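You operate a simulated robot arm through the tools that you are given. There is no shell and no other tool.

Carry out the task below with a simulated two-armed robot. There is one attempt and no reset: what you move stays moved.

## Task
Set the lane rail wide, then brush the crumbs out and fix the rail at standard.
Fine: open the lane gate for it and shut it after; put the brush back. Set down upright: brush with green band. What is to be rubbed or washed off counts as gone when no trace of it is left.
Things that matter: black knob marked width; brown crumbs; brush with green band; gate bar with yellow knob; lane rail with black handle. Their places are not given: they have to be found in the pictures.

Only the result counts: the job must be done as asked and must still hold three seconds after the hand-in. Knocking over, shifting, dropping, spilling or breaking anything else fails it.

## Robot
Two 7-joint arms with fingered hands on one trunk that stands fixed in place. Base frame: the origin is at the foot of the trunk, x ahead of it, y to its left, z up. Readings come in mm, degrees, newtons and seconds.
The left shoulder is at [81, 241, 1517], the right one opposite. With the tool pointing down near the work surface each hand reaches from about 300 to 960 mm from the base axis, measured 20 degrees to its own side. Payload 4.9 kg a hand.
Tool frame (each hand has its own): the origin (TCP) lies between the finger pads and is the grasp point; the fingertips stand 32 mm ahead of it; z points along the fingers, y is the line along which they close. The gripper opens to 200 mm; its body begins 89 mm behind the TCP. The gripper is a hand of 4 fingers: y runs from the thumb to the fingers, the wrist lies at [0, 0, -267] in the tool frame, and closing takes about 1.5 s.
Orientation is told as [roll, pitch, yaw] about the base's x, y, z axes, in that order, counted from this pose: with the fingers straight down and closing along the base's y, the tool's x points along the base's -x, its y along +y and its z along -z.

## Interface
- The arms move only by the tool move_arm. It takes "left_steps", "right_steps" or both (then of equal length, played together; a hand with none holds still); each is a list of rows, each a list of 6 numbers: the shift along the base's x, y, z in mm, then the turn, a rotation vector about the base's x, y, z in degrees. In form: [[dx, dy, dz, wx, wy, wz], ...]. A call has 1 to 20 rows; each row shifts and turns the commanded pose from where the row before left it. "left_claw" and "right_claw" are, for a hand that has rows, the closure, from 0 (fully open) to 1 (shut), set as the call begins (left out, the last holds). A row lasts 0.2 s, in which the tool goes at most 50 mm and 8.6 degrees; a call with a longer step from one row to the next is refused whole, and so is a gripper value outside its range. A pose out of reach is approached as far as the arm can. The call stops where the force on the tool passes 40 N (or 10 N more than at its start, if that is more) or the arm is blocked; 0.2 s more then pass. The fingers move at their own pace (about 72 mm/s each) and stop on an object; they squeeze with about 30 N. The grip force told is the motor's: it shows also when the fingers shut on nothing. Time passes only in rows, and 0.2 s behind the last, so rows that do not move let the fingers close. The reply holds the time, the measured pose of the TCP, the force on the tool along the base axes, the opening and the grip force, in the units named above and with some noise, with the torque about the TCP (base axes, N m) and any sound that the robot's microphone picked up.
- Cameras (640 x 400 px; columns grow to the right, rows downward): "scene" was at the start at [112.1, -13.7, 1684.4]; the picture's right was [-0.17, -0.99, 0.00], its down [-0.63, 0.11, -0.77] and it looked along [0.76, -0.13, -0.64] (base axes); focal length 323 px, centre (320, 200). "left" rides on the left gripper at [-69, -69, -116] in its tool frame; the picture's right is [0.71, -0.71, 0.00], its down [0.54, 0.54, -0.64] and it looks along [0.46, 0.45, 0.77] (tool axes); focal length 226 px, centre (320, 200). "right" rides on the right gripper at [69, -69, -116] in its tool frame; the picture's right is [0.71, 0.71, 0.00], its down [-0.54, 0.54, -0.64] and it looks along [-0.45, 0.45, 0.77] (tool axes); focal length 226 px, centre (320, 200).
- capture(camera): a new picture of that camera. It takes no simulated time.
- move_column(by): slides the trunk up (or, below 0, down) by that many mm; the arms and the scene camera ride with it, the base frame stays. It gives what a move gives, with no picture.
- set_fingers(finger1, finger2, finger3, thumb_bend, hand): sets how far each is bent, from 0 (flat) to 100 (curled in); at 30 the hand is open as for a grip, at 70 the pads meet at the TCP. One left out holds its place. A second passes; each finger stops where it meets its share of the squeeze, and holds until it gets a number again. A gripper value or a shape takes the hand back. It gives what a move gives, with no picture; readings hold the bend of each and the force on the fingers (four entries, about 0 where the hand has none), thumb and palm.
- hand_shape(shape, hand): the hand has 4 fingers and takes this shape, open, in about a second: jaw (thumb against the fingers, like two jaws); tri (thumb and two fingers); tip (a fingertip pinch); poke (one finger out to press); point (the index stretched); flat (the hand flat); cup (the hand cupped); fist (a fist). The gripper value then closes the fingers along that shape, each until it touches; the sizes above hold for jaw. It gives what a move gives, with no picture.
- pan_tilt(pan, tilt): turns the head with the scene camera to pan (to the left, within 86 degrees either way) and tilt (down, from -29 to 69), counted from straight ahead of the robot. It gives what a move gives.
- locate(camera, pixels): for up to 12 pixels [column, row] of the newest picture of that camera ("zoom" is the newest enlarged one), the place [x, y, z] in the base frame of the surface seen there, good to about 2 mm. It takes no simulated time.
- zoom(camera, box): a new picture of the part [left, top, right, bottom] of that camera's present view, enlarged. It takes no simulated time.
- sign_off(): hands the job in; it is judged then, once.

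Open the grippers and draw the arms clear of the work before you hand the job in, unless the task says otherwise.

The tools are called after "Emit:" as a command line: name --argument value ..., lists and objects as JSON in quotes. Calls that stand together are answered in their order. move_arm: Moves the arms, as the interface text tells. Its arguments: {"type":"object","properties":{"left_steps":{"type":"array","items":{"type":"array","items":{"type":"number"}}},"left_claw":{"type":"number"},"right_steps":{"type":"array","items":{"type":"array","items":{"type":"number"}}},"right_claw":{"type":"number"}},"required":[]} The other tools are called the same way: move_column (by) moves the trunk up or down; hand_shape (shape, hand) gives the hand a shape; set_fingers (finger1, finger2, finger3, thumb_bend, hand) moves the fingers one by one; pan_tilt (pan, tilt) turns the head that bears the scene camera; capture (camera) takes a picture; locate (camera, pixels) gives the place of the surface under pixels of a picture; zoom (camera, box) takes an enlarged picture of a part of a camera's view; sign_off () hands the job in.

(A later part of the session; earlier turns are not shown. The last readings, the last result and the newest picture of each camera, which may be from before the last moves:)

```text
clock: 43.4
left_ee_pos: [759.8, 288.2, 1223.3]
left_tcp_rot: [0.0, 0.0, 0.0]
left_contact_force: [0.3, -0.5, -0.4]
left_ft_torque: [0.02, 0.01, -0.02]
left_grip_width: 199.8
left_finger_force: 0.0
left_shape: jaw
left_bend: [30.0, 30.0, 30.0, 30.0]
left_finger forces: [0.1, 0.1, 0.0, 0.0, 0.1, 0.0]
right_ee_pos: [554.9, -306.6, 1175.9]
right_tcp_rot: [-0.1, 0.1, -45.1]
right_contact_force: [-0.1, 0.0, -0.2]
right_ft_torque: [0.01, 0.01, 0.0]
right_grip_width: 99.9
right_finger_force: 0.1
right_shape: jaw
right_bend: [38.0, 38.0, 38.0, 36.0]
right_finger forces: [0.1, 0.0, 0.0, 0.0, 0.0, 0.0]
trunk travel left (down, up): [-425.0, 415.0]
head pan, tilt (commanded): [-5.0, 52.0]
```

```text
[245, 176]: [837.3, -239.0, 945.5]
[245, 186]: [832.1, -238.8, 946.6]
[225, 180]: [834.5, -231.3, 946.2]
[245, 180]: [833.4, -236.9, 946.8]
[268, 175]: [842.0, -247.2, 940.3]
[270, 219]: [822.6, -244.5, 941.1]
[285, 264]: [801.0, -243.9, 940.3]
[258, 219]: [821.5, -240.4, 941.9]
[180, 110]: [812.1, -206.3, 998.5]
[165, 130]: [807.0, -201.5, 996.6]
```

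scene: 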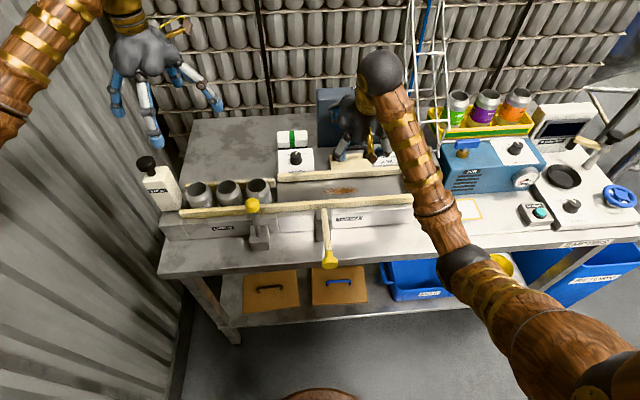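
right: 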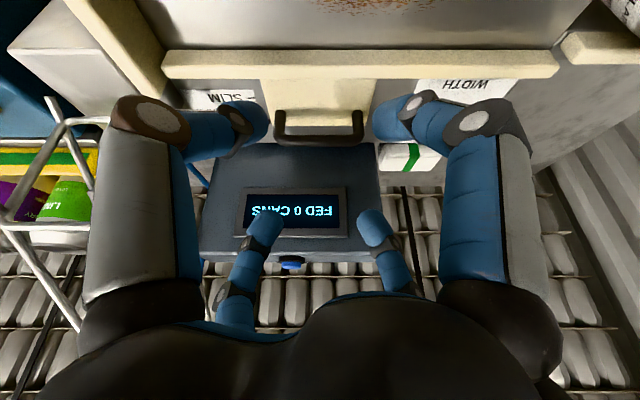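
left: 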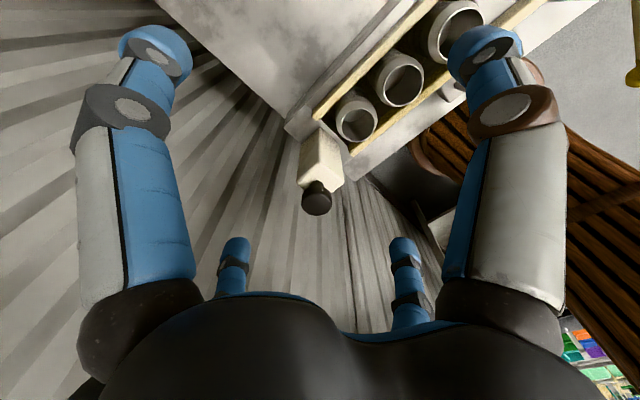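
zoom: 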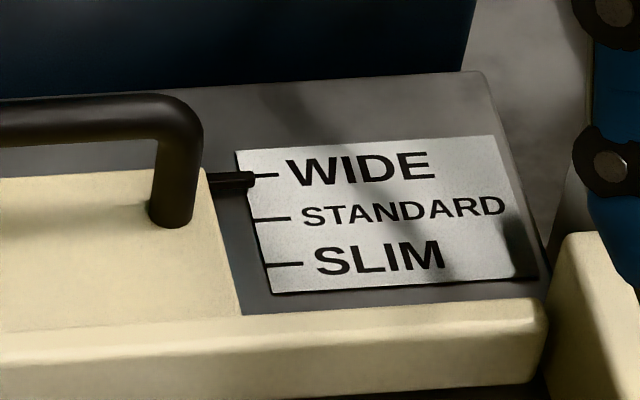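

The pointer is at x≈835-837 while WIDE is at 842, so about 5 mm are missing. I return along the same path to the handle.

Emit:
move_arm --right_steps '[[0, 25, -15, 0, -8.4, 0], [30, 25, -10, 0, -8.3, 0], [40, 25, -10, 0, -8.3, 0], [40, 25, -10, 0, 0, 0], [40, 25, -10, 0, 0, 0], [40, 20, -15, 0, 0, 0], [35, 0, 0, 0, 0, 0], [36, 0, 0, 0, 0, 0], [0, 0, -40, 0, 0, 0], [0, 0, -30, 0, 0, 0], [0, 0, -28, 0, 0, 0], [0, 0, 0, 0, 0, 0]]'

Emit:
capture --camera "right"

```text
clock: 46.0
left_ee_pos: [759.0, 288.2, 1225.0]
left_tcp_rot: [0.0, 0.0, 0.1]
left_contact_force: [0.2, -0.4, 0.8]
left_ft_torque: [-0.03, -0.01, -0.01]
left_grip_width: 199.6
left_finger_force: 0.1
left_shape: jaw
left_bend: [30.0, 30.0, 30.0, 30.0]
left_finger forces: [0.0, 0.0, 0.0, 0.0, 0.0, 0.1]
right_ee_pos: [815.4, -161.6, 1006.2]
right_tcp_rot: [18.3, -17.4, -47.8]
right_contact_force: [-0.8, 0.7, 0.7]
right_ft_torque: [0.0, 0.0, 0.02]
right_grip_width: 99.8
right_finger_force: 0.1
right_shape: jaw
right_bend: [38.0, 38.0, 38.0, 36.0]
right_finger forces: [0.1, 0.0, 0.1, 0.0, 0.1, 0.1]
trunk travel left (down, up): [-425.0, 415.0]
head pan, tilt (commanded): [-5.0, 52.0]
```

```text
taken
```

right: 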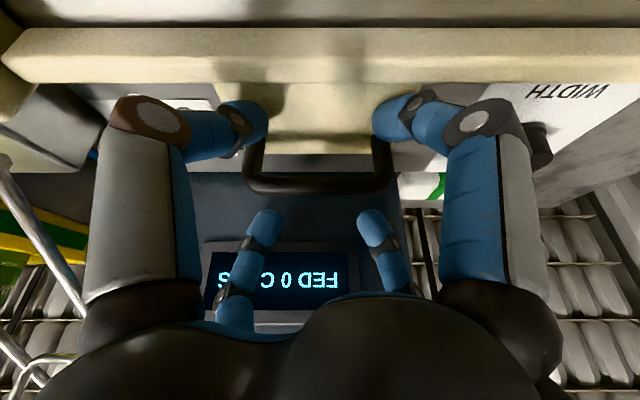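

The handle bar lies between the front and rear fingers again, around (320,180). I close, then push 5 mm in +x in small rows, watching for a stop.

Emit:
move_arm --right_steps '[[0, 0, 0, 0, 0, 0], [0, 0, 0, 0, 0, 0], [0, 0, 0, 0, 0, 0], [0, 0, 0, 0, 0, 0], [0, 0, 0, 0, 0, 0], [0, 0, 0, 0, 0, 0], [0, 0, 0, 0, 0, 0]]' --right_claw 0.9

Emit:
move_arm --right_steps '[[1.5, 0, 0, 0, 0, 0], [1.5, 0, 0, 0, 0, 0], [1, 0, 0, 0, 0, 0], [1, 0, 0, 0, 0, 0], [0, 0, 0, 0, 0, 0], [0, 0, 0, 0, 0, 0]]'

Emit:
capture --camera "right"

```text
clock: 47.6
left_ee_pos: [761.3, 288.5, 1223.1]
left_tcp_rot: [0.0, 0.1, 0.0]
left_contact_force: [-0.2, 0.2, -0.6]
left_ft_torque: [0.01, -0.01, 0.0]
left_grip_width: 199.9
left_finger_force: 0.0
left_shape: jaw
left_bend: [30.0, 30.0, 30.0, 30.0]
left_finger forces: [0.1, 0.0, 0.0, 0.0, 0.0, 0.1]
right_ee_pos: [816.2, -159.4, 1005.1]
right_tcp_rot: [18.1, -17.2, -47.9]
right_contact_force: [-1.1, 1.0, -12.4]
right_ft_torque: [0.14, -0.02, -0.38]
right_grip_width: 10.8
right_finger_force: 30.4
right_shape: jaw
right_bend: [75.0, 70.0, 70.0, 60.0]
right_finger forces: [21.4, 0.0, 43.5, 0.0, 31.1, 0.0]
trunk travel left (down, up): [-425.0, 415.0]
head pan, tilt (commanded): [-5.0, 52.0]
```

```text
clock: 49.0
left_ee_pos: [762.2, 289.2, 1223.7]
left_tcp_rot: [0.0, 0.0, 0.1]
left_contact_force: [-0.2, -0.5, 0.4]
left_ft_torque: [-0.01, -0.01, 0.01]
left_grip_width: 200.0
left_finger_force: 0.0
left_shape: jaw
left_bend: [30.0, 30.0, 30.0, 30.0]
left_finger forces: [0.0, 0.0, 0.1, 0.0, 0.0, 0.0]
right_ee_pos: [822.3, -161.3, 1005.0]
right_tcp_rot: [18.1, -17.2, -47.8]
right_contact_force: [0.6, 3.5, -20.0]
right_ft_torque: [0.19, -0.06, -0.39]
right_grip_width: 10.5
right_finger_force: 30.1
right_shape: jaw
right_bend: [75.0, 70.0, 70.0, 60.0]
right_finger forces: [22.6, 0.0, 43.5, 0.1, 33.6, 0.0]
trunk travel left (down, up): [-425.0, 415.0]
head pan, tilt (commanded): [-5.0, 52.0]
```

```text
taken
```

right: 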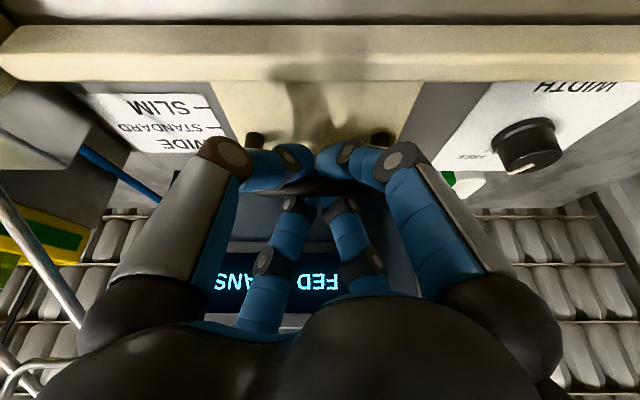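

TCP is at 822 with no resistance in x. I release, retreat the same way and check the pointer again.

Emit:
move_arm --right_steps '[[0, 0, 0, 0, 0, 0], [0, 0, 0, 0, 0, 0], [0, 0, 0, 0, 0, 0], [0, 0, 0, 0, 0, 0], [0, 0, 0, 0, 0, 0], [0, 0, 15, 0, 0, 0], [0, 0, 25, 0, 0, 0], [-10, 0, 40, 0, 0, 0], [-30, 0, 20, 0, 0, 0], [-36, 0, 0, 0, 0, 0], [-40, -20, 15, 0, 0, 0], [-40, -25, 10, 0, 0, 0], [-40, -25, 10, 0, 0, 0], [-40, -25, 10, 0, 8.3, 0], [-30, -25, 10, 0, 8.3, 0], [0, -25, 15, 0, 8.4, 0], [0, 0, 0, 0, 0, 0]]' --right_claw 0.5

Emit:
zoom --camera "scene" --box '[350, 136, 410, 176]'

Emit:
locate --camera "zoom" --pixels '[[245, 165], [245, 170], [245, 175], [225, 170], [268, 175], [270, 219], [285, 264]]'

```text
clock: 52.6
left_ee_pos: [760.4, 289.4, 1224.6]
left_tcp_rot: [0.0, -0.1, 0.1]
left_contact_force: [0.1, -0.8, 0.9]
left_ft_torque: [-0.02, -0.02, -0.02]
left_grip_width: 199.8
left_finger_force: 0.0
left_shape: jaw
left_bend: [30.0, 30.0, 30.0, 30.0]
left_finger forces: [0.0, 0.0, 0.0, 0.0, 0.0, 0.0]
right_ee_pos: [553.1, -306.0, 1178.3]
right_tcp_rot: [0.0, 0.1, -45.0]
right_contact_force: [0.2, -0.1, -0.9]
right_ft_torque: [0.01, 0.02, 0.02]
right_grip_width: 99.7
right_finger_force: 0.0
right_shape: jaw
right_bend: [38.0, 38.0, 38.0, 36.0]
right_finger forces: [0.0, 0.0, 0.0, 0.0, 0.0, 0.0]
trunk travel left (down, up): [-425.0, 415.0]
head pan, tilt (commanded): [-5.0, 52.0]
```

```text
10.00 times, centred on (380, 156) of scene
```

zoom: 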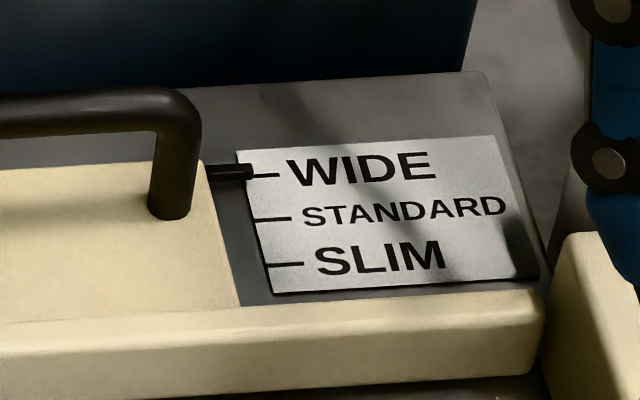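

```text
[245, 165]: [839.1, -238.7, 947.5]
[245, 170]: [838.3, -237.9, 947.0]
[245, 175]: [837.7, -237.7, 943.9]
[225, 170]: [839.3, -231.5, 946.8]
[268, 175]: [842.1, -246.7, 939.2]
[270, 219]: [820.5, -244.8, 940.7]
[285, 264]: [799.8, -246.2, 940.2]
```

The pointer is within a few mm of the WIDE dash. I zoom in further to measure the remaining offset more precisely.

Emit:
zoom --camera "scene" --box '[364, 146, 384, 158.5]'

```text
16.00 times, centred on (374, 152) of scene
```

zoom: 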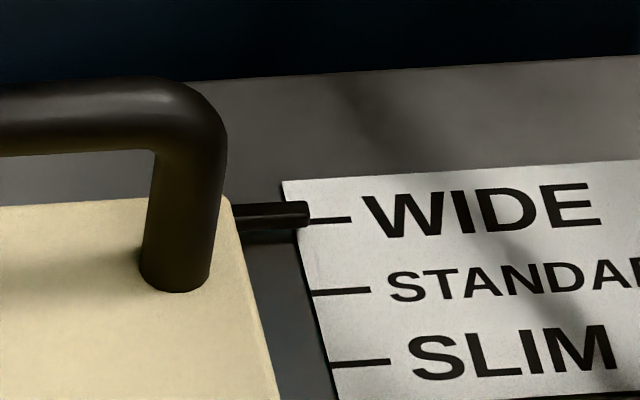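

Emit:
locate --camera "zoom" --pixels '[[270, 204], [270, 208], [270, 212], [270, 218], [270, 226], [300, 203], [300, 208], [300, 214], [300, 222], [335, 220], [345, 219], [320, 220]]'

Emit:
locate --camera "zoom" --pixels '[[250, 206], [250, 210], [250, 214], [285, 206], [285, 212], [340, 220], [330, 221], [340, 292], [355, 291], [365, 363], [375, 362], [345, 363]]'

```text
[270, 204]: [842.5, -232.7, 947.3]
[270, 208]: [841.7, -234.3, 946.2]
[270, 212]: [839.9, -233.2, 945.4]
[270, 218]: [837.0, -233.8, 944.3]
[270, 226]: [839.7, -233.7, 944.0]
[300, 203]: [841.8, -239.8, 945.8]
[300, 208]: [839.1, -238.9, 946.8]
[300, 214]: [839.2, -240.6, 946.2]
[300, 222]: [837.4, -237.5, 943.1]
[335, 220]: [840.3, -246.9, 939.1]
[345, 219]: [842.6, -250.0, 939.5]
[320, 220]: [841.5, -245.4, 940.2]
```

```text
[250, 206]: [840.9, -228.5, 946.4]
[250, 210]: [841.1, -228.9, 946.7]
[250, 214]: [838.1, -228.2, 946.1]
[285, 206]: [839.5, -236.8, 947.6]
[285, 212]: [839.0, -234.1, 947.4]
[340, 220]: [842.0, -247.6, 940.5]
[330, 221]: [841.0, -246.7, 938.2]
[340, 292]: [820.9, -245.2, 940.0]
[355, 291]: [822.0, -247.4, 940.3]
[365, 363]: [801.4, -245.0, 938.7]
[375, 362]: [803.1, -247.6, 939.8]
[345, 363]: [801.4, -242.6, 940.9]
```

The pointer's centre is at about 840 against the WIDE dash at 841.5, so the rail is at WIDE. Now the brush: I measure the free space around it (panel depth, machine back edge, brush outline).

Emit:
zoom --camera "scene" --box '[262, 80, 352, 162]'

Emit:
locate --camera "zoom" --pixels '[[360, 36], [360, 45], [360, 55], [360, 75], [356, 150], [357, 240], [345, 262], [300, 268], [250, 268], [420, 30], [420, 50], [100, 268]]'

```text
4.88 times, centred on (307, 121) of scene
```

zoom: 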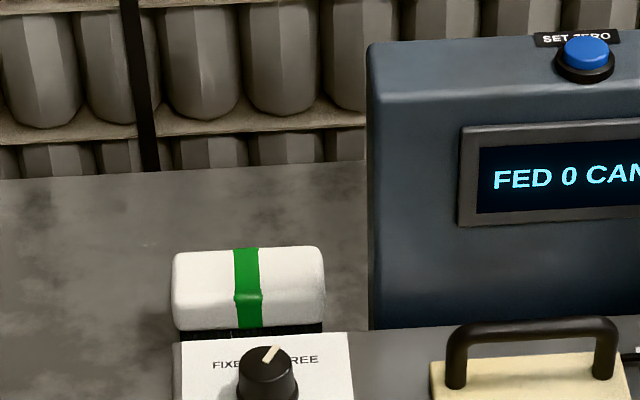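

```text
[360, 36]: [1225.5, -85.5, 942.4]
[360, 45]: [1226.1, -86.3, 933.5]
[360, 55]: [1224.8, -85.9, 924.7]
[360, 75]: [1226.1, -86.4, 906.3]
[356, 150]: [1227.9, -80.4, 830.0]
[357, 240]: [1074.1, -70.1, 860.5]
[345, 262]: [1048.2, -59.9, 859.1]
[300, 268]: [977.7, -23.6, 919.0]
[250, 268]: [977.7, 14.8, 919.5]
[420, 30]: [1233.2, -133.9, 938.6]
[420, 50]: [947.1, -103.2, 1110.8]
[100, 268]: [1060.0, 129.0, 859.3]
```

I locate points on the panel's left edge and the machine's rear edge.

Emit:
locate --camera "zoom" --pixels '[[378, 50], [378, 65], [378, 80], [378, 100], [374, 200], [376, 300], [378, 320], [360, 325], [345, 328], [335, 333], [360, 335], [335, 345]]'

Emit:
locate --camera "zoom" --pixels '[[180, 258], [180, 320], [180, 330], [190, 338], [315, 330], [315, 320], [250, 330], [250, 338], [250, 318], [318, 250], [250, 250], [182, 336]]'

```text
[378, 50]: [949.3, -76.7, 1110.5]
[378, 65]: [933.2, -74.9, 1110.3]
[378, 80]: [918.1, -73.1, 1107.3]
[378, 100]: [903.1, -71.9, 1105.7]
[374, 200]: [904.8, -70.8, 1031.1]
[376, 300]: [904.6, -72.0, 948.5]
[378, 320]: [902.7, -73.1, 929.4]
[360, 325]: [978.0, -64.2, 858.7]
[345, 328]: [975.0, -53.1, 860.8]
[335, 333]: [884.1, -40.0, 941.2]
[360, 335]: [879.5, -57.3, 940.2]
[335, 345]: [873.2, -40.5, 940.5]
```

```text
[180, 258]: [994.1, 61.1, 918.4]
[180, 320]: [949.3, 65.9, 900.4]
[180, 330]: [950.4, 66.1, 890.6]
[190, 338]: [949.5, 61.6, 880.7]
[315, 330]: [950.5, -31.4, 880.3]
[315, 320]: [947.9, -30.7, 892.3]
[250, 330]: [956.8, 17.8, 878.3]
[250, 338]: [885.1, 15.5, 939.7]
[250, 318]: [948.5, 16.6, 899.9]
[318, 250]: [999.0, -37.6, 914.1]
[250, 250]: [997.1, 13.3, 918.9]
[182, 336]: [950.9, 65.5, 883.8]
```

Space: machine rear edge x≈887, panel x 900–957 with left side y≈-71, brush body x 948–1002, y -37..66, z 881–919. The gap in front of the brush is narrow, so I test on the free left hand how far a finger tucks in when curled fully.

Emit:
set_fingers --hand "left" --finger1 100 --finger2 45 --finger3 30 --thumb_bend 45

Emit:
pan_tilt --pan 15 --tilt 40

Emit:
capture --camera "scene"

Emit:
capture --camera "left"

```text
clock: 53.6
left_ee_pos: [758.9, 288.6, 1224.9]
left_tcp_rot: [0.0, 0.1, 0.0]
left_contact_force: [1.3, -0.5, 0.6]
left_ft_torque: [0.01, -0.03, 0.0]
left_grip_width: 92.9
left_finger_force: 0.0
left_shape: fingers
left_bend: [100.0, 45.0, 30.0, 45.0]
left_finger forces: [0.1, 0.0, 0.0, 0.0, 0.0, 0.0]
right_ee_pos: [554.3, -305.6, 1177.2]
right_tcp_rot: [0.0, 0.1, -45.0]
right_contact_force: [0.5, -0.6, 0.9]
right_ft_torque: [0.0, -0.01, 0.01]
right_grip_width: 100.1
right_finger_force: 0.1
right_shape: jaw
right_bend: [38.0, 38.0, 38.0, 36.0]
right_finger forces: [0.0, 0.0, 0.1, 0.0, 0.0, 0.0]
trunk travel left (down, up): [-425.0, 415.0]
head pan, tilt (commanded): [-5.0, 52.0]
```

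```text
clock: 54.5
left_ee_pos: [759.1, 288.4, 1225.7]
left_tcp_rot: [0.0, 0.0, 0.1]
left_contact_force: [-0.4, -0.8, -1.0]
left_ft_torque: [0.01, -0.02, -0.01]
left_grip_width: 92.6
left_finger_force: 0.1
left_shape: fingers
left_bend: [100.0, 45.0, 30.0, 45.0]
left_finger forces: [0.0, 0.1, 0.1, 0.1, 0.1, 0.0]
right_ee_pos: [554.8, -305.4, 1179.0]
right_tcp_rot: [0.1, 0.0, -45.0]
right_contact_force: [0.2, 0.1, -0.1]
right_ft_torque: [-0.03, -0.03, -0.01]
right_grip_width: 100.0
right_finger_force: 0.2
right_shape: jaw
right_bend: [38.0, 38.0, 38.0, 36.0]
right_finger forces: [0.0, 0.1, 0.1, 0.1, 0.0, 0.0]
trunk travel left (down, up): [-425.0, 415.0]
head pan, tilt (commanded): [15.0, 40.0]
```

```text
taken
```

scene: 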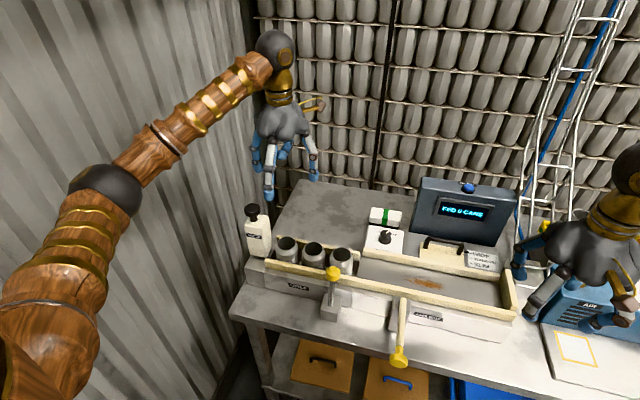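

```text
taken
```

left: 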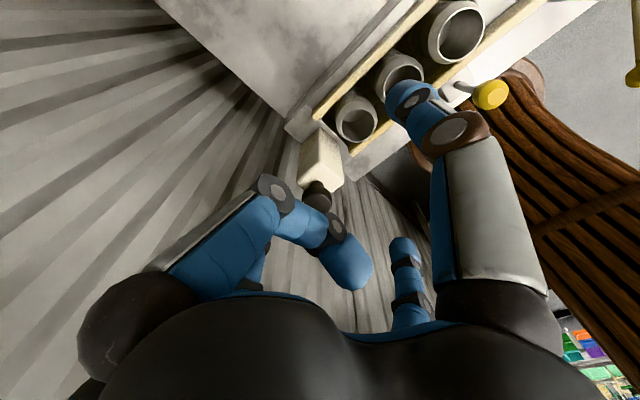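

Finger1 is the tool -x finger (base +x side) on the left hand. I zoom on the left hand and locate the joints for the clearances.

Emit:
zoom --camera "scene" --box '[220, 60, 350, 210]'

Emit:
locate --camera "left" --pixels '[[275, 195], [250, 230], [320, 232], [352, 275], [345, 245], [440, 130], [410, 100], [400, 85], [490, 200], [490, 290], [405, 255], [405, 310]]'

```text
2.67 times, centred on (285, 135) of scene
```

zoom: 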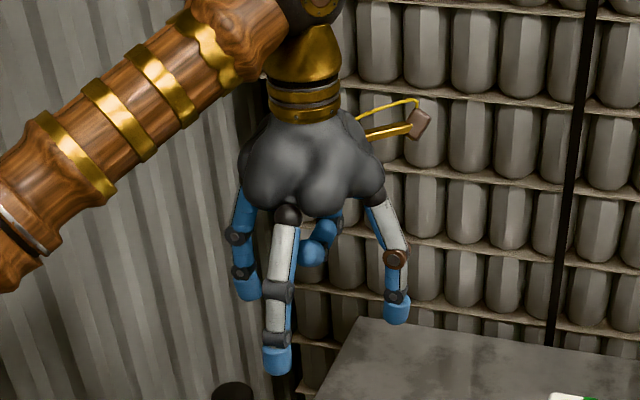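

```text
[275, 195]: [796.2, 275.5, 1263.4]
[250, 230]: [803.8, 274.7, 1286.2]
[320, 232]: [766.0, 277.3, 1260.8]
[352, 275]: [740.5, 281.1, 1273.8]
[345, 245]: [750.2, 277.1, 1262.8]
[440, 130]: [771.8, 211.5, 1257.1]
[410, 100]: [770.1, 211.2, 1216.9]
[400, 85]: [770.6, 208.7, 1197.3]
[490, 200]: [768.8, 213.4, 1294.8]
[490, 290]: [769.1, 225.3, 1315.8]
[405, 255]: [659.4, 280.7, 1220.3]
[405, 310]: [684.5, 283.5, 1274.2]
```

Plan for the brush: left hand, thumb and finger2 on the brush ends, finger3 (base -x side) curled away from the machine edge, finger1 flat, hand tilted about 15°. First I park the right hand further away and bring the left hand high over the middle.

Emit:
set_fingers --hand "left" --finger1 0 --finger2 34 --finger3 100 --thumb_bend 34

Emit:
move_arm --left_steps '[[10, -36, 15, 0, 0, 0], [15, -38, 15, 0, 0, 0], [16, -38, 15, 0, 0, 0], [16, -38, 15, 0, 0, 0], [16, -38, 15, 0, 0, 0], [17, -38, 0, 0, 0, 0], [0, 0, 0, 0, 0, 0]]' --right_steps '[[-20, -18, 20, 0, 0, 0], [-20, -18, 20, 0, 0, 0], [-20, -18, 20, 0, 0, 0], [-20, -18, 12, 0, 0, 0], [-20, -18, 0, 0, 0, 0], [0, 0, 0, 0, 0, 0], [0, 0, 0, 0, 0, 0]]'

Emit:
pan_tilt --pan 0 --tilt 45

Emit:
capture --camera "scene"

```text
clock: 55.5
left_ee_pos: [760.0, 287.4, 1225.5]
left_tcp_rot: [0.0, 0.0, 0.1]
left_contact_force: [-0.8, 0.6, -0.2]
left_ft_torque: [0.0, 0.03, -0.03]
left_grip_width: 158.2
left_finger_force: 0.0
left_shape: fingers
left_bend: [1.0, 34.0, 100.0, 34.0]
left_finger forces: [0.0, 0.0, 0.0, 0.0, 0.0, 0.1]
right_ee_pos: [555.4, -305.6, 1177.7]
right_tcp_rot: [0.0, 0.0, -45.0]
right_contact_force: [0.3, -0.4, 0.7]
right_ft_torque: [-0.04, 0.03, -0.01]
right_grip_width: 99.9
right_finger_force: 0.0
right_shape: jaw
right_bend: [38.0, 38.0, 38.0, 36.0]
right_finger forces: [0.0, 0.1, 0.1, 0.1, 0.0, 0.1]
trunk travel left (down, up): [-425.0, 415.0]
head pan, tilt (commanded): [15.0, 40.0]
```

```text
clock: 57.1
left_ee_pos: [851.0, 63.9, 1300.8]
left_tcp_rot: [-0.1, 0.0, 0.2]
left_contact_force: [0.2, 1.0, 0.2]
left_ft_torque: [0.01, 0.03, -0.01]
left_grip_width: 158.4
left_finger_force: 0.0
left_shape: fingers
left_bend: [1.0, 34.0, 100.0, 34.0]
left_finger forces: [0.0, 0.0, 0.0, 0.0, 0.0, 0.0]
right_ee_pos: [453.6, -394.3, 1250.0]
right_tcp_rot: [0.0, 0.1, -45.0]
right_contact_force: [-0.3, 0.6, 0.4]
right_ft_torque: [-0.03, -0.01, -0.02]
right_grip_width: 99.9
right_finger_force: 0.0
right_shape: jaw
right_bend: [38.0, 38.0, 38.0, 36.0]
right_finger forces: [0.1, 0.0, 0.1, 0.0, 0.1, 0.0]
trunk travel left (down, up): [-425.0, 415.0]
head pan, tilt (commanded): [15.0, 40.0]
```

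```text
clock: 57.8
left_ee_pos: [850.2, 63.9, 1300.7]
left_tcp_rot: [0.0, 0.0, 0.0]
left_contact_force: [-0.3, 0.3, 0.1]
left_ft_torque: [-0.02, 0.01, -0.02]
left_grip_width: 158.4
left_finger_force: 0.2
left_shape: fingers
left_bend: [1.0, 34.0, 100.0, 34.0]
left_finger forces: [0.0, 0.0, 0.1, 0.0, 0.2, 0.1]
right_ee_pos: [453.3, -394.8, 1249.6]
right_tcp_rot: [0.0, 0.1, -44.9]
right_contact_force: [0.2, 0.6, -0.3]
right_ft_torque: [0.04, 0.02, 0.0]
right_grip_width: 99.8
right_finger_force: 0.1
right_shape: jaw
right_bend: [38.0, 38.0, 38.0, 36.0]
right_finger forces: [0.0, 0.0, 0.1, 0.0, 0.0, 0.1]
trunk travel left (down, up): [-425.0, 415.0]
head pan, tilt (commanded): [0.0, 45.0]
```

```text
taken
```

scene: 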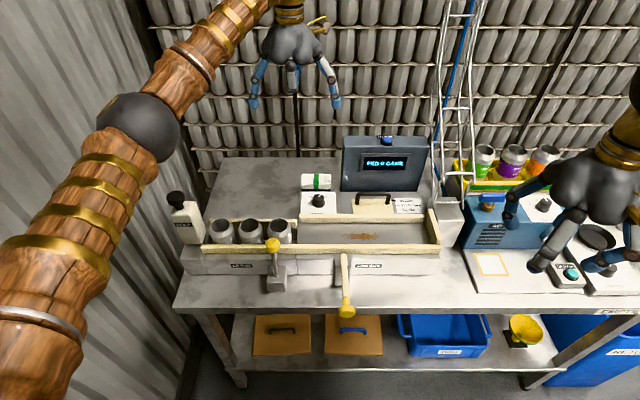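

Both arms are clear. I lower the trunk by 120 mm so the left hand can reach the brush, then look again.

Emit:
move_column --by -120

Emit:
capture --camera "scene"

Emit:
capture --camera "left"

```text
clock: 59.3
left_ee_pos: [850.5, 63.6, 1181.1]
left_tcp_rot: [0.0, 0.0, -0.1]
left_contact_force: [0.2, -0.6, 0.4]
left_ft_torque: [-0.01, 0.03, -0.01]
left_grip_width: 158.3
left_finger_force: 0.1
left_shape: fingers
left_bend: [1.0, 34.0, 100.0, 34.0]
left_finger forces: [0.0, 0.0, 0.0, 0.0, 0.1, 0.0]
right_ee_pos: [453.7, -395.6, 1129.8]
right_tcp_rot: [0.1, 0.0, -45.0]
right_contact_force: [0.6, 0.7, -0.1]
right_ft_torque: [0.01, 0.02, 0.01]
right_grip_width: 99.9
right_finger_force: 0.0
right_shape: jaw
right_bend: [38.0, 38.0, 38.0, 36.0]
right_finger forces: [0.1, 0.1, 0.1, 0.0, 0.0, 0.0]
trunk travel left (down, up): [-305.0, 535.0]
head pan, tilt (commanded): [0.0, 45.0]
```

```text
taken
```

scene: 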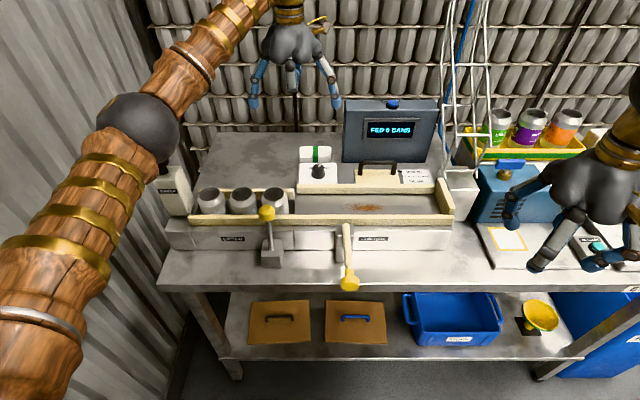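

```text
taken
```

left: 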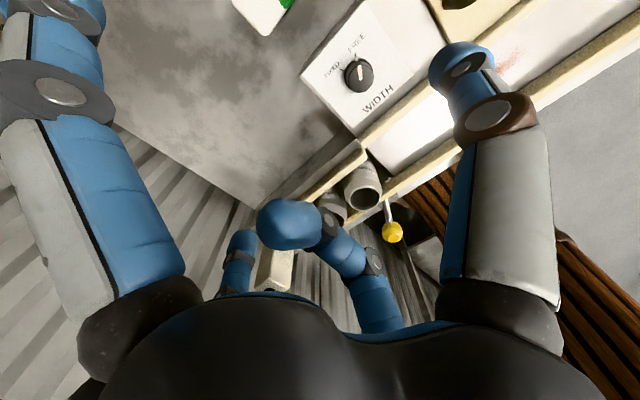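

The left hand is at (850,64,1181), free. I check the elbow's place against the bottle, then tilt and move above the brush.

Emit:
locate --camera "scene" --pixels '[[135, 125], [140, 165], [175, 195], [165, 160], [240, 20], [100, 200]]'

Emit:
move_arm --left_steps '[[32, -11, 0, 0, -7.5, 0], [32, -11, 0, 0, -7.5, 0], [32, -11, -10, 0, 0, 0], [31, -11, -20, 0, 0, 0], [0, 0, -30, 0, 0, 0], [0, 0, 0, 0, 0, 0]]'

Emit:
capture --camera "left"

Emit:
capture --camera "scene"

```text
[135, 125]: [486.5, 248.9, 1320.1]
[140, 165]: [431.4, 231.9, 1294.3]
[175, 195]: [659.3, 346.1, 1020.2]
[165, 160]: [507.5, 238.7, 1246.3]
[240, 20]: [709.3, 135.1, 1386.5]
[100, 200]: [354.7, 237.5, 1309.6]
```

```text
clock: 60.7
left_ee_pos: [977.1, 19.0, 1120.0]
left_tcp_rot: [0.0, -15.0, 0.1]
left_contact_force: [-0.6, 0.7, 0.3]
left_ft_torque: [0.0, -0.01, 0.0]
left_grip_width: 158.5
left_finger_force: 0.0
left_shape: fingers
left_bend: [0.0, 34.0, 100.0, 34.0]
left_finger forces: [0.1, 0.0, 0.0, 0.1, 0.0, 0.0]
right_ee_pos: [453.8, -395.9, 1129.2]
right_tcp_rot: [0.1, 0.1, -45.0]
right_contact_force: [-0.5, 0.6, -0.2]
right_ft_torque: [-0.06, 0.03, 0.02]
right_grip_width: 99.6
right_finger_force: 0.1
right_shape: jaw
right_bend: [38.0, 38.0, 38.0, 36.0]
right_finger forces: [0.1, 0.0, 0.0, 0.1, 0.1, 0.0]
trunk travel left (down, up): [-305.0, 535.0]
head pan, tilt (commanded): [0.0, 45.0]
```

```text
taken
```

left: 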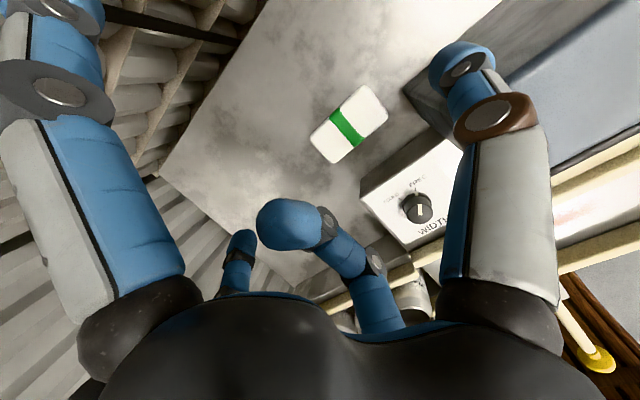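

```text
taken
```

scene: 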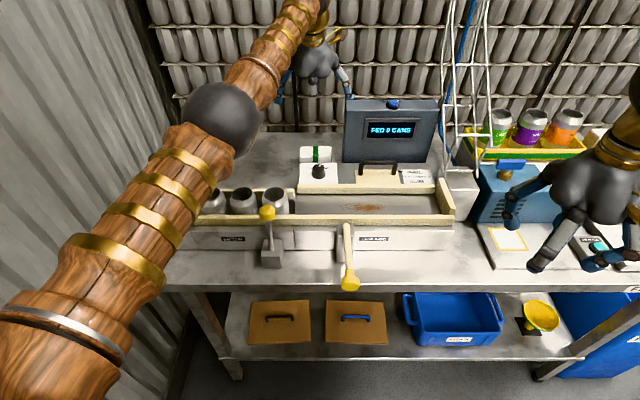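

The brush is at (350,122) in the left view and the thumb is near the panel corner. I descend in stages, looking at the thumb's clearance to the panel.

Emit:
move_arm --left_steps '[[1, 2, -30, 0, 0, 0], [0, 0, -30, 0, 0, 0], [0, 0, -20, 0, 0, 0], [0, 0, 0, 0, 0, 0]]'

Emit:
capture --camera "left"

Emit:
zoom --camera "scene" --box '[270, 10, 400, 190]'

```text
clock: 61.4
left_ee_pos: [985.1, 19.5, 1074.2]
left_tcp_rot: [-0.5, -16.1, 0.3]
left_contact_force: [10.6, 1.2, 8.5]
left_ft_torque: [-0.74, 0.54, 1.0]
left_grip_width: 159.2
left_finger_force: 6.8
left_shape: fingers
left_bend: [0.0, 34.0, 100.0, 34.0]
left_finger forces: [0.0, 0.1, 0.0, 0.0, 13.5, 0.0]
right_ee_pos: [453.1, -396.9, 1129.6]
right_tcp_rot: [-0.1, 0.1, -45.0]
right_contact_force: [-0.9, 0.9, 0.1]
right_ft_torque: [-0.02, 0.01, 0.0]
right_grip_width: 99.7
right_finger_force: 0.0
right_shape: jaw
right_bend: [38.0, 38.0, 38.0, 36.0]
right_finger forces: [0.1, 0.1, 0.0, 0.1, 0.1, 0.1]
trunk travel left (down, up): [-305.0, 535.0]
head pan, tilt (commanded): [0.0, 45.0]
stopped in row 3 (left hand): the force on the tool passed its limit at 47 N (the readings are from after the stop); the commanded pose is now the measured one
```

```text
taken
```

left: 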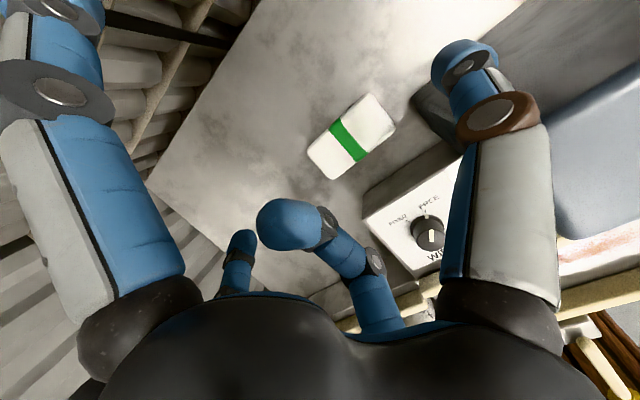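

```text
2.22 times, centred on (335, 100) of scene
```

zoom: 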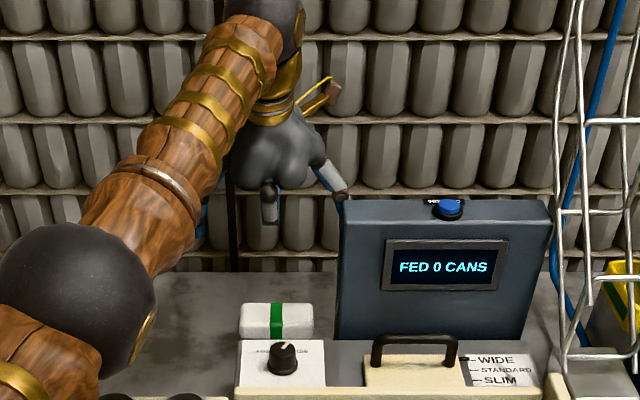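

The thumb touched the panel's rear-left edge (force on thumb 13 N) and the motion stopped. I raise the hand straight up away from it and check that the panel is unchanged.

Emit:
move_arm --left_steps '[[0, 4, 20, 0, 0, 0], [0, 4, 30, 0, 0, 0], [-2, 0, 40, 0, 0, 0], [-2, 0, 40, 0, 0, 0], [0, 0, 0, 0, 0, 0]]'

Emit:
zoom --camera "scene" --box '[280, 80, 450, 190]'

```text
clock: 62.6
left_ee_pos: [973.1, 30.7, 1201.2]
left_tcp_rot: [-0.4, -15.8, 0.3]
left_contact_force: [1.3, -0.2, -0.7]
left_ft_torque: [-0.01, 0.02, 0.02]
left_grip_width: 158.7
left_finger_force: 0.0
left_shape: fingers
left_bend: [0.0, 34.0, 100.0, 34.0]
left_finger forces: [0.0, 0.0, 0.0, 0.1, 0.0, 0.0]
left hand out of reach, approached as far as the arm can: row 4
right_ee_pos: [454.7, -396.5, 1129.4]
right_tcp_rot: [0.0, 0.2, -45.0]
right_contact_force: [-0.2, 0.3, 0.0]
right_ft_torque: [-0.02, 0.0, -0.01]
right_grip_width: 99.9
right_finger_force: 0.0
right_shape: jaw
right_bend: [38.0, 38.0, 38.0, 36.0]
right_finger forces: [0.0, 0.0, 0.0, 0.0, 0.0, 0.1]
trunk travel left (down, up): [-305.0, 535.0]
head pan, tilt (commanded): [0.0, 45.0]
```

```text
3.64 times, centred on (365, 135) of scene
```

zoom: 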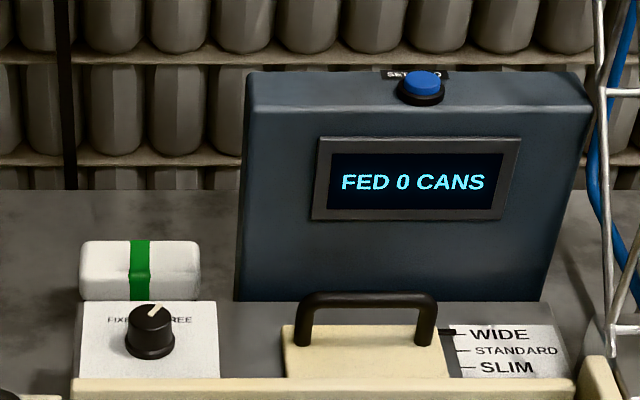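

The panel looks unchanged. The reach limit also showed up, so I back off with the left hand, raise the right one, and then lower the trunk by 200 mm more.

Emit:
move_arm --left_steps '[[-35, 10, 10, 0, 0, 0], [-35, 10, 30, 0, 0, 0], [-35, 10, 30, 0, 0, 0], [-35, 10, 30, 0, 0, 0], [-33, 9, 29, 0.45, -2.1, -0.3], [0, 0, 0, 0, 0, 0]]' --right_steps '[[0, 0, 40, 0, 0, 0], [0, 0, 40, 0, 0, 0], [0, 0, 40, 0, 0, 0], [0, 0, 40, 0, 0, 0], [0, 0, 40, 0, 0, 0], [0, 0, 0, 0, 0, 0]]'

Emit:
set_fingers --hand "left" --finger1 48 --finger2 0 --finger3 48 --thumb_bend 100

Emit:
capture --camera "scene"

Emit:
capture --camera "left"

```text
clock: 64.0
left_ee_pos: [926.1, 46.5, 1381.5]
left_tcp_rot: [0.1, -17.7, -0.1]
left_contact_force: [0.0, -0.2, -0.3]
left_ft_torque: [-0.01, -0.02, 0.03]
left_grip_width: 158.6
left_finger_force: 0.0
left_shape: fingers
left_bend: [0.0, 34.0, 100.0, 34.0]
left_finger forces: [0.0, 0.1, 0.0, 0.0, 0.0, 0.1]
left hand out of reach, approached as far as the arm can: row 1, 2, 3, 4, 5
right_ee_pos: [454.9, -396.5, 1328.1]
right_tcp_rot: [0.0, 0.1, -45.1]
right_contact_force: [0.5, 0.1, 0.1]
right_ft_torque: [0.01, 0.0, -0.01]
right_grip_width: 99.5
right_finger_force: 0.1
right_shape: jaw
right_bend: [38.0, 38.0, 38.0, 36.0]
right_finger forces: [0.0, 0.0, 0.0, 0.0, 0.0, 0.0]
trunk travel left (down, up): [-305.0, 535.0]
head pan, tilt (commanded): [0.0, 45.0]
```

```text
clock: 65.0
left_ee_pos: [925.0, 47.4, 1382.0]
left_tcp_rot: [0.1, -17.7, -0.2]
left_contact_force: [-0.3, 0.1, -0.4]
left_ft_torque: [0.01, 0.0, 0.01]
left_grip_width: 84.6
left_finger_force: 0.1
left_shape: fingers
left_bend: [48.0, 1.0, 48.0, 100.0]
left_finger forces: [0.0, 0.1, 0.0, 0.1, 0.0, 0.1]
right_ee_pos: [452.1, -397.1, 1330.1]
right_tcp_rot: [0.0, 0.0, -45.0]
right_contact_force: [0.4, -0.2, 0.5]
right_ft_torque: [-0.02, -0.01, 0.01]
right_grip_width: 99.8
right_finger_force: 0.1
right_shape: jaw
right_bend: [38.0, 38.0, 38.0, 36.0]
right_finger forces: [0.0, 0.0, 0.0, 0.1, 0.0, 0.0]
trunk travel left (down, up): [-305.0, 535.0]
head pan, tilt (commanded): [0.0, 45.0]
```

```text
taken
```

scene: 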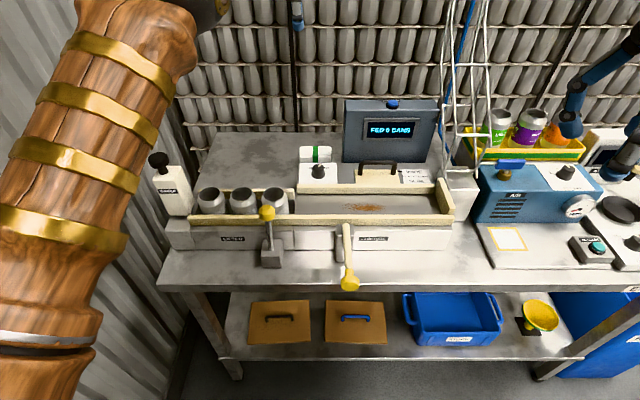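

```text
taken
```

left: 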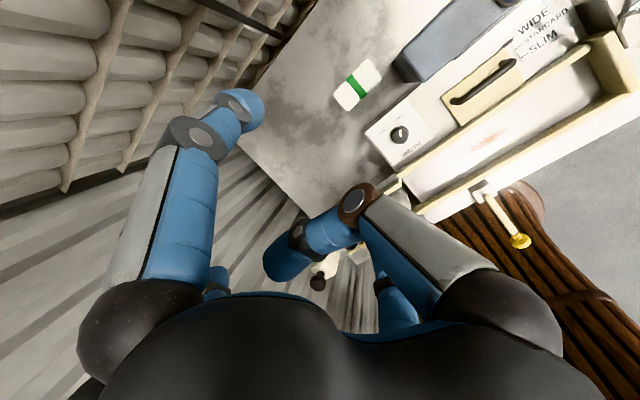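

The left hand ended at (925,47,1382), reported out of reach on the way. I send a still row to see where it settles.

Emit:
move_arm --left_steps '[[0, 0, 0, 0, 0, 0], [0, 0, 0, 0, 0, 0]]'

```text
clock: 65.6
left_ee_pos: [925.1, 46.0, 1381.9]
left_tcp_rot: [0.1, -17.7, -0.1]
left_contact_force: [-0.6, 0.0, -0.5]
left_ft_torque: [-0.03, 0.0, 0.01]
left_grip_width: 84.5
left_finger_force: 0.1
left_shape: fingers
left_bend: [48.0, 1.0, 48.0, 100.0]
left_finger forces: [0.0, 0.0, 0.0, 0.0, 0.1, 0.0]
right_ee_pos: [455.0, -397.0, 1328.7]
right_tcp_rot: [0.0, 0.0, -45.0]
right_contact_force: [0.6, 0.1, 0.2]
right_ft_torque: [0.01, 0.0, -0.04]
right_grip_width: 99.7
right_finger_force: 0.1
right_shape: jaw
right_bend: [38.0, 38.0, 38.0, 36.0]
right_finger forces: [0.0, 0.0, 0.0, 0.1, 0.1, 0.1]
trunk travel left (down, up): [-305.0, 535.0]
head pan, tilt (commanded): [0.0, 45.0]
```

No flag when still. I try a step back and down to see whether the arm follows its commands.

Emit:
move_arm --left_steps '[[-20, 5, -20, 0, 0, 0], [-20, 5, -20, 0, 0, 0], [0, 0, 0, 0, 0, 0]]'

```text
clock: 66.4
left_ee_pos: [930.5, 45.4, 1369.2]
left_tcp_rot: [0.1, -17.9, -0.2]
left_contact_force: [1.2, -0.5, -0.4]
left_ft_torque: [-0.01, 0.01, -0.01]
left_grip_width: 84.6
left_finger_force: 0.2
left_shape: fingers
left_bend: [48.0, 1.0, 48.0, 100.0]
left_finger forces: [0.1, 0.0, 0.1, 0.0, 0.0, 0.0]
left hand out of reach, approached as far as the arm can: row 1, 2
right_ee_pos: [454.2, -396.2, 1329.1]
right_tcp_rot: [-0.1, 0.0, -44.9]
right_contact_force: [0.2, -1.3, -0.5]
right_ft_torque: [0.04, -0.02, 0.01]
right_grip_width: 99.7
right_finger_force: 0.0
right_shape: jaw
right_bend: [38.0, 38.0, 38.0, 36.0]
right_finger forces: [0.1, 0.0, 0.0, 0.1, 0.0, 0.0]
trunk travel left (down, up): [-305.0, 535.0]
head pan, tilt (commanded): [0.0, 45.0]
```

The arm seems stretched straight and cannot fold back along its own line. I command a swing downward toward (840,50,1180), where it was well bent before.

Emit:
move_arm --left_steps '[[24, -12, -38, 0, 0, 0], [24, -12, -38, 0, 0, 0], [24, -12, -37, 0, 0, 0], [0, 0, 0, 0, 0, 0]]'

Emit:
capture --camera "scene"

```text
clock: 67.4
left_ee_pos: [969.5, 21.0, 1246.5]
left_tcp_rot: [0.1, -17.9, -0.2]
left_contact_force: [0.5, 0.7, -0.2]
left_ft_torque: [0.02, -0.01, -0.03]
left_grip_width: 84.6
left_finger_force: 0.0
left_shape: fingers
left_bend: [48.0, 1.0, 48.0, 100.0]
left_finger forces: [0.1, 0.0, 0.0, 0.0, 0.1, 0.1]
left hand out of reach, approached as far as the arm can: row 1, 2, 3
right_ee_pos: [455.0, -396.0, 1329.6]
right_tcp_rot: [0.0, 0.0, -45.1]
right_contact_force: [0.3, -0.3, 0.3]
right_ft_torque: [0.0, 0.01, 0.02]
right_grip_width: 99.8
right_finger_force: 0.1
right_shape: jaw
right_bend: [38.0, 38.0, 38.0, 36.0]
right_finger forces: [0.1, 0.0, 0.1, 0.0, 0.1, 0.1]
trunk travel left (down, up): [-305.0, 535.0]
head pan, tilt (commanded): [0.0, 45.0]
```

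```text
taken
```

scene: 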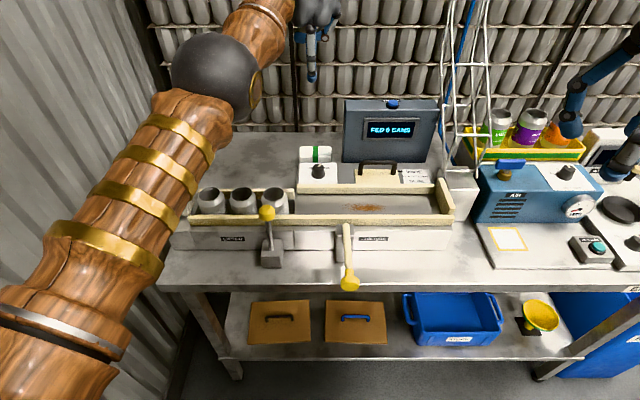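

The hand only slid along its reach sphere; going up seemed to bend the elbow slightly. I command up-and-back rows to fold the elbow further.

Emit:
move_arm --left_steps '[[0, 10, 45, 0, 0, 0], [0, 10, 45, 0, 0, 0], [0, 10, 45, 0, 0, 0], [-10, 10, 40, 0, 0, 0], [-25, 10, 40, 0, 0, 0], [-30, 10, 35, 0, 0, 0], [0, 0, 0, 0, 0, 0]]'

```text
clock: 69.0
left_ee_pos: [878.4, 88.0, 1487.8]
left_tcp_rot: [0.1, -17.8, -0.2]
left_contact_force: [-0.9, -0.1, -1.2]
left_ft_torque: [0.0, -0.02, 0.02]
left_grip_width: 84.5
left_finger_force: 0.1
left_shape: fingers
left_bend: [48.0, 1.0, 48.0, 100.0]
left_finger forces: [0.0, 0.1, 0.0, 0.0, 0.0, 0.0]
left hand out of reach, approached as far as the arm can: row 1, 2, 3, 4, 5, 6
right_ee_pos: [455.4, -396.6, 1328.8]
right_tcp_rot: [0.0, 0.0, -45.0]
right_contact_force: [0.7, -0.6, -0.4]
right_ft_torque: [0.0, 0.0, 0.0]
right_grip_width: 100.0
right_finger_force: 0.1
right_shape: jaw
right_bend: [38.0, 38.0, 38.0, 36.0]
right_finger forces: [0.0, 0.0, 0.0, 0.0, 0.1, 0.1]
trunk travel left (down, up): [-305.0, 535.0]
head pan, tilt (commanded): [0.0, 45.0]
```

The radial distance is shrinking (about 808 mm), so the elbow is folding. I try rows straight back now.

Emit:
move_arm --left_steps '[[-30, 5, 10, 0, 0, 0], [-30, 5, 10, 0, 0, 0], [-30, 5, 0, 0, 0, 0], [0, 0, 0, 0, 0, 0]]'

Emit:
capture --camera "scene"

```text
clock: 70.0
left_ee_pos: [855.4, 90.8, 1525.0]
left_tcp_rot: [0.1, -17.9, -0.2]
left_contact_force: [-0.1, 0.0, 0.1]
left_ft_torque: [0.0, -0.01, 0.02]
left_grip_width: 85.3
left_finger_force: 0.1
left_shape: fingers
left_bend: [48.0, 1.0, 48.0, 100.0]
left_finger forces: [0.0, 0.1, 0.1, 0.0, 0.1, 0.1]
left hand out of reach, approached as far as the arm can: row 1, 2, 3
right_ee_pos: [454.0, -396.6, 1328.8]
right_tcp_rot: [0.0, 0.1, -45.0]
right_contact_force: [0.1, 0.8, 0.5]
right_ft_torque: [0.03, 0.02, 0.03]
right_grip_width: 99.8
right_finger_force: 0.1
right_shape: jaw
right_bend: [38.0, 38.0, 38.0, 36.0]
right_finger forces: [0.1, 0.1, 0.0, 0.0, 0.0, 0.0]
trunk travel left (down, up): [-305.0, 535.0]
head pan, tilt (commanded): [0.0, 45.0]
```

```text
taken
```

scene: 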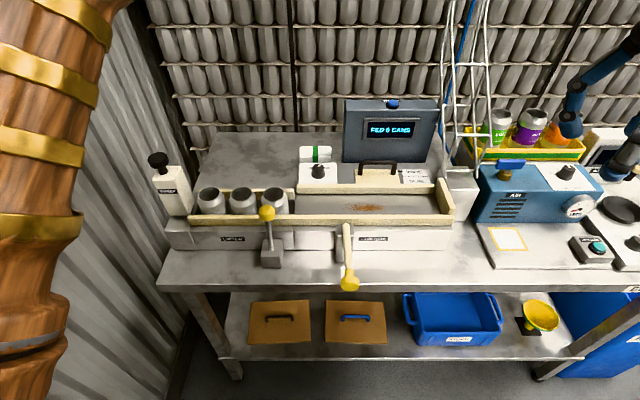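

Still sliding upward. I look at the whole left arm with the head camera to understand its configuration.

Emit:
pan_tilt --pan 20 --tilt 10

Emit:
capture --camera "scene"

```text
clock: 71.0
left_ee_pos: [853.8, 88.1, 1525.1]
left_tcp_rot: [0.2, -17.9, -0.3]
left_contact_force: [0.6, -0.1, -0.1]
left_ft_torque: [0.03, -0.01, 0.02]
left_grip_width: 84.6
left_finger_force: 0.0
left_shape: fingers
left_bend: [48.0, 1.0, 48.0, 100.0]
left_finger forces: [0.0, 0.0, 0.1, 0.1, 0.1, 0.0]
right_ee_pos: [454.7, -394.6, 1329.0]
right_tcp_rot: [-0.1, 0.0, -45.0]
right_contact_force: [-0.4, -0.7, -0.1]
right_ft_torque: [0.0, -0.01, 0.02]
right_grip_width: 99.6
right_finger_force: 0.1
right_shape: jaw
right_bend: [38.0, 38.0, 38.0, 36.0]
right_finger forces: [0.0, 0.0, 0.1, 0.0, 0.0, 0.0]
trunk travel left (down, up): [-305.0, 535.0]
head pan, tilt (commanded): [20.0, 10.0]
```

```text
taken
```

scene: 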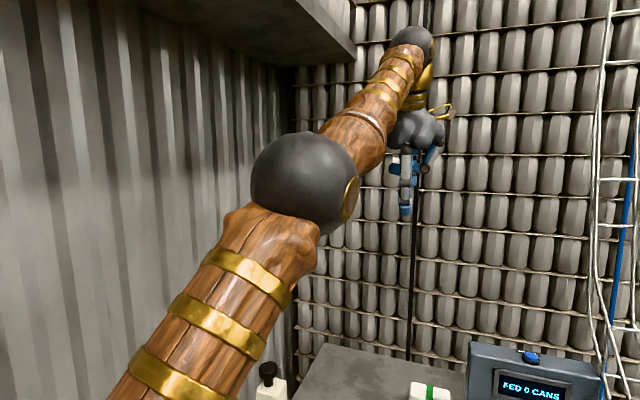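

I locate the elbow and wrist spheres to see the actual joint angles.

Emit:
locate --camera "scene" --pixels '[[310, 180], [300, 200], [410, 45], [415, 40], [380, 100], [240, 270], [170, 380], [420, 130], [330, 60], [300, 30]]'

```text
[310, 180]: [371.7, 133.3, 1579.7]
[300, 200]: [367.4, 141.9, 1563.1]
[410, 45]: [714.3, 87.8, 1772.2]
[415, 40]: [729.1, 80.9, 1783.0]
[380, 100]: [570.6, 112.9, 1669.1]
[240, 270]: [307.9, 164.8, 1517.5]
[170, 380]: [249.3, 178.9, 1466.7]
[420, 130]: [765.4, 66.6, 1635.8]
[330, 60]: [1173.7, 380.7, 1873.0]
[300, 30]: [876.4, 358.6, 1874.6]
```

The elbow is nearly straight, so only a pull exactly along the arm's axis (direction about (0.86,-0.18,0.475)) can fold it. I command that inward direction.

Emit:
move_arm --left_steps '[[-34, 7, -19, 0, 0, 0], [-34, 7, -19, 0, 0, 0], [-34, 7, -19, 0, 0, 0], [-34, 7, -19, 0, 0, 0], [0, 0, 0, 0, 0, 0]]'

```text
clock: 72.2
left_ee_pos: [854.8, 89.7, 1525.1]
left_tcp_rot: [0.0, -17.8, -0.2]
left_contact_force: [-0.7, 0.1, -0.1]
left_ft_torque: [0.0, -0.02, -0.02]
left_grip_width: 84.5
left_finger_force: 0.1
left_shape: fingers
left_bend: [48.0, 1.0, 48.0, 100.0]
left_finger forces: [0.0, 0.1, 0.0, 0.0, 0.0, 0.0]
left hand out of reach, approached as far as the arm can: row 1, 2, 3, 4
right_ee_pos: [455.2, -397.0, 1329.0]
right_tcp_rot: [0.0, 0.0, -45.0]
right_contact_force: [0.6, 0.4, 0.5]
right_ft_torque: [0.02, 0.0, 0.03]
right_grip_width: 99.6
right_finger_force: 0.1
right_shape: jaw
right_bend: [38.0, 38.0, 38.0, 36.0]
right_finger forces: [0.0, 0.0, 0.0, 0.0, 0.0, 0.0]
trunk travel left (down, up): [-305.0, 535.0]
head pan, tilt (commanded): [20.0, 10.0]
```

No motion at all along the axis. I try a sideways move to the right, where the elbow's bending plane should help, and measure the elbow again.

Emit:
move_arm --left_steps '[[0, -40, 0, 0, 0, 0], [0, -40, 0, 0, 0, 0], [0, -40, 0, 0, 0, 0], [0, 0, 0, 0, 0, 0]]'

Emit:
capture --camera "scene"

```text
clock: 73.2
left_ee_pos: [838.1, 5.8, 1516.8]
left_tcp_rot: [0.1, -17.8, -0.2]
left_contact_force: [1.1, 0.0, 0.0]
left_ft_torque: [-0.01, 0.03, -0.01]
left_grip_width: 84.7
left_finger_force: 0.0
left_shape: fingers
left_bend: [48.0, 1.0, 48.0, 100.0]
left_finger forces: [0.0, 0.0, 0.0, 0.1, 0.0, 0.0]
left hand out of reach, approached as far as the arm can: row 1, 2, 3
right_ee_pos: [455.1, -396.4, 1328.8]
right_tcp_rot: [-0.1, 0.0, -44.9]
right_contact_force: [-0.2, 0.1, 0.6]
right_ft_torque: [-0.05, 0.02, -0.02]
right_grip_width: 100.1
right_finger_force: 0.0
right_shape: jaw
right_bend: [38.0, 38.0, 38.0, 36.0]
right_finger forces: [0.0, 0.0, 0.0, 0.0, 0.0, 0.0]
trunk travel left (down, up): [-305.0, 535.0]
head pan, tilt (commanded): [20.0, 10.0]
```

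```text
taken
```

scene: 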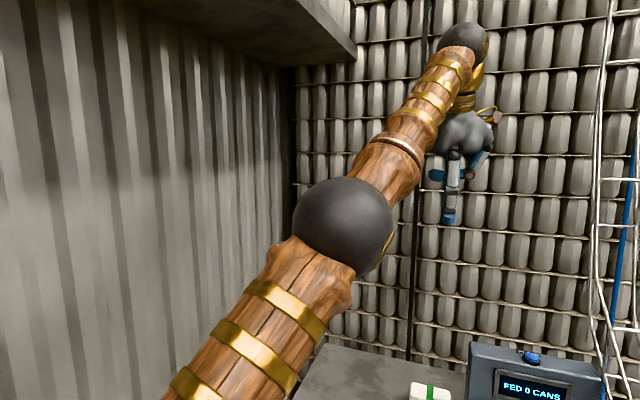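

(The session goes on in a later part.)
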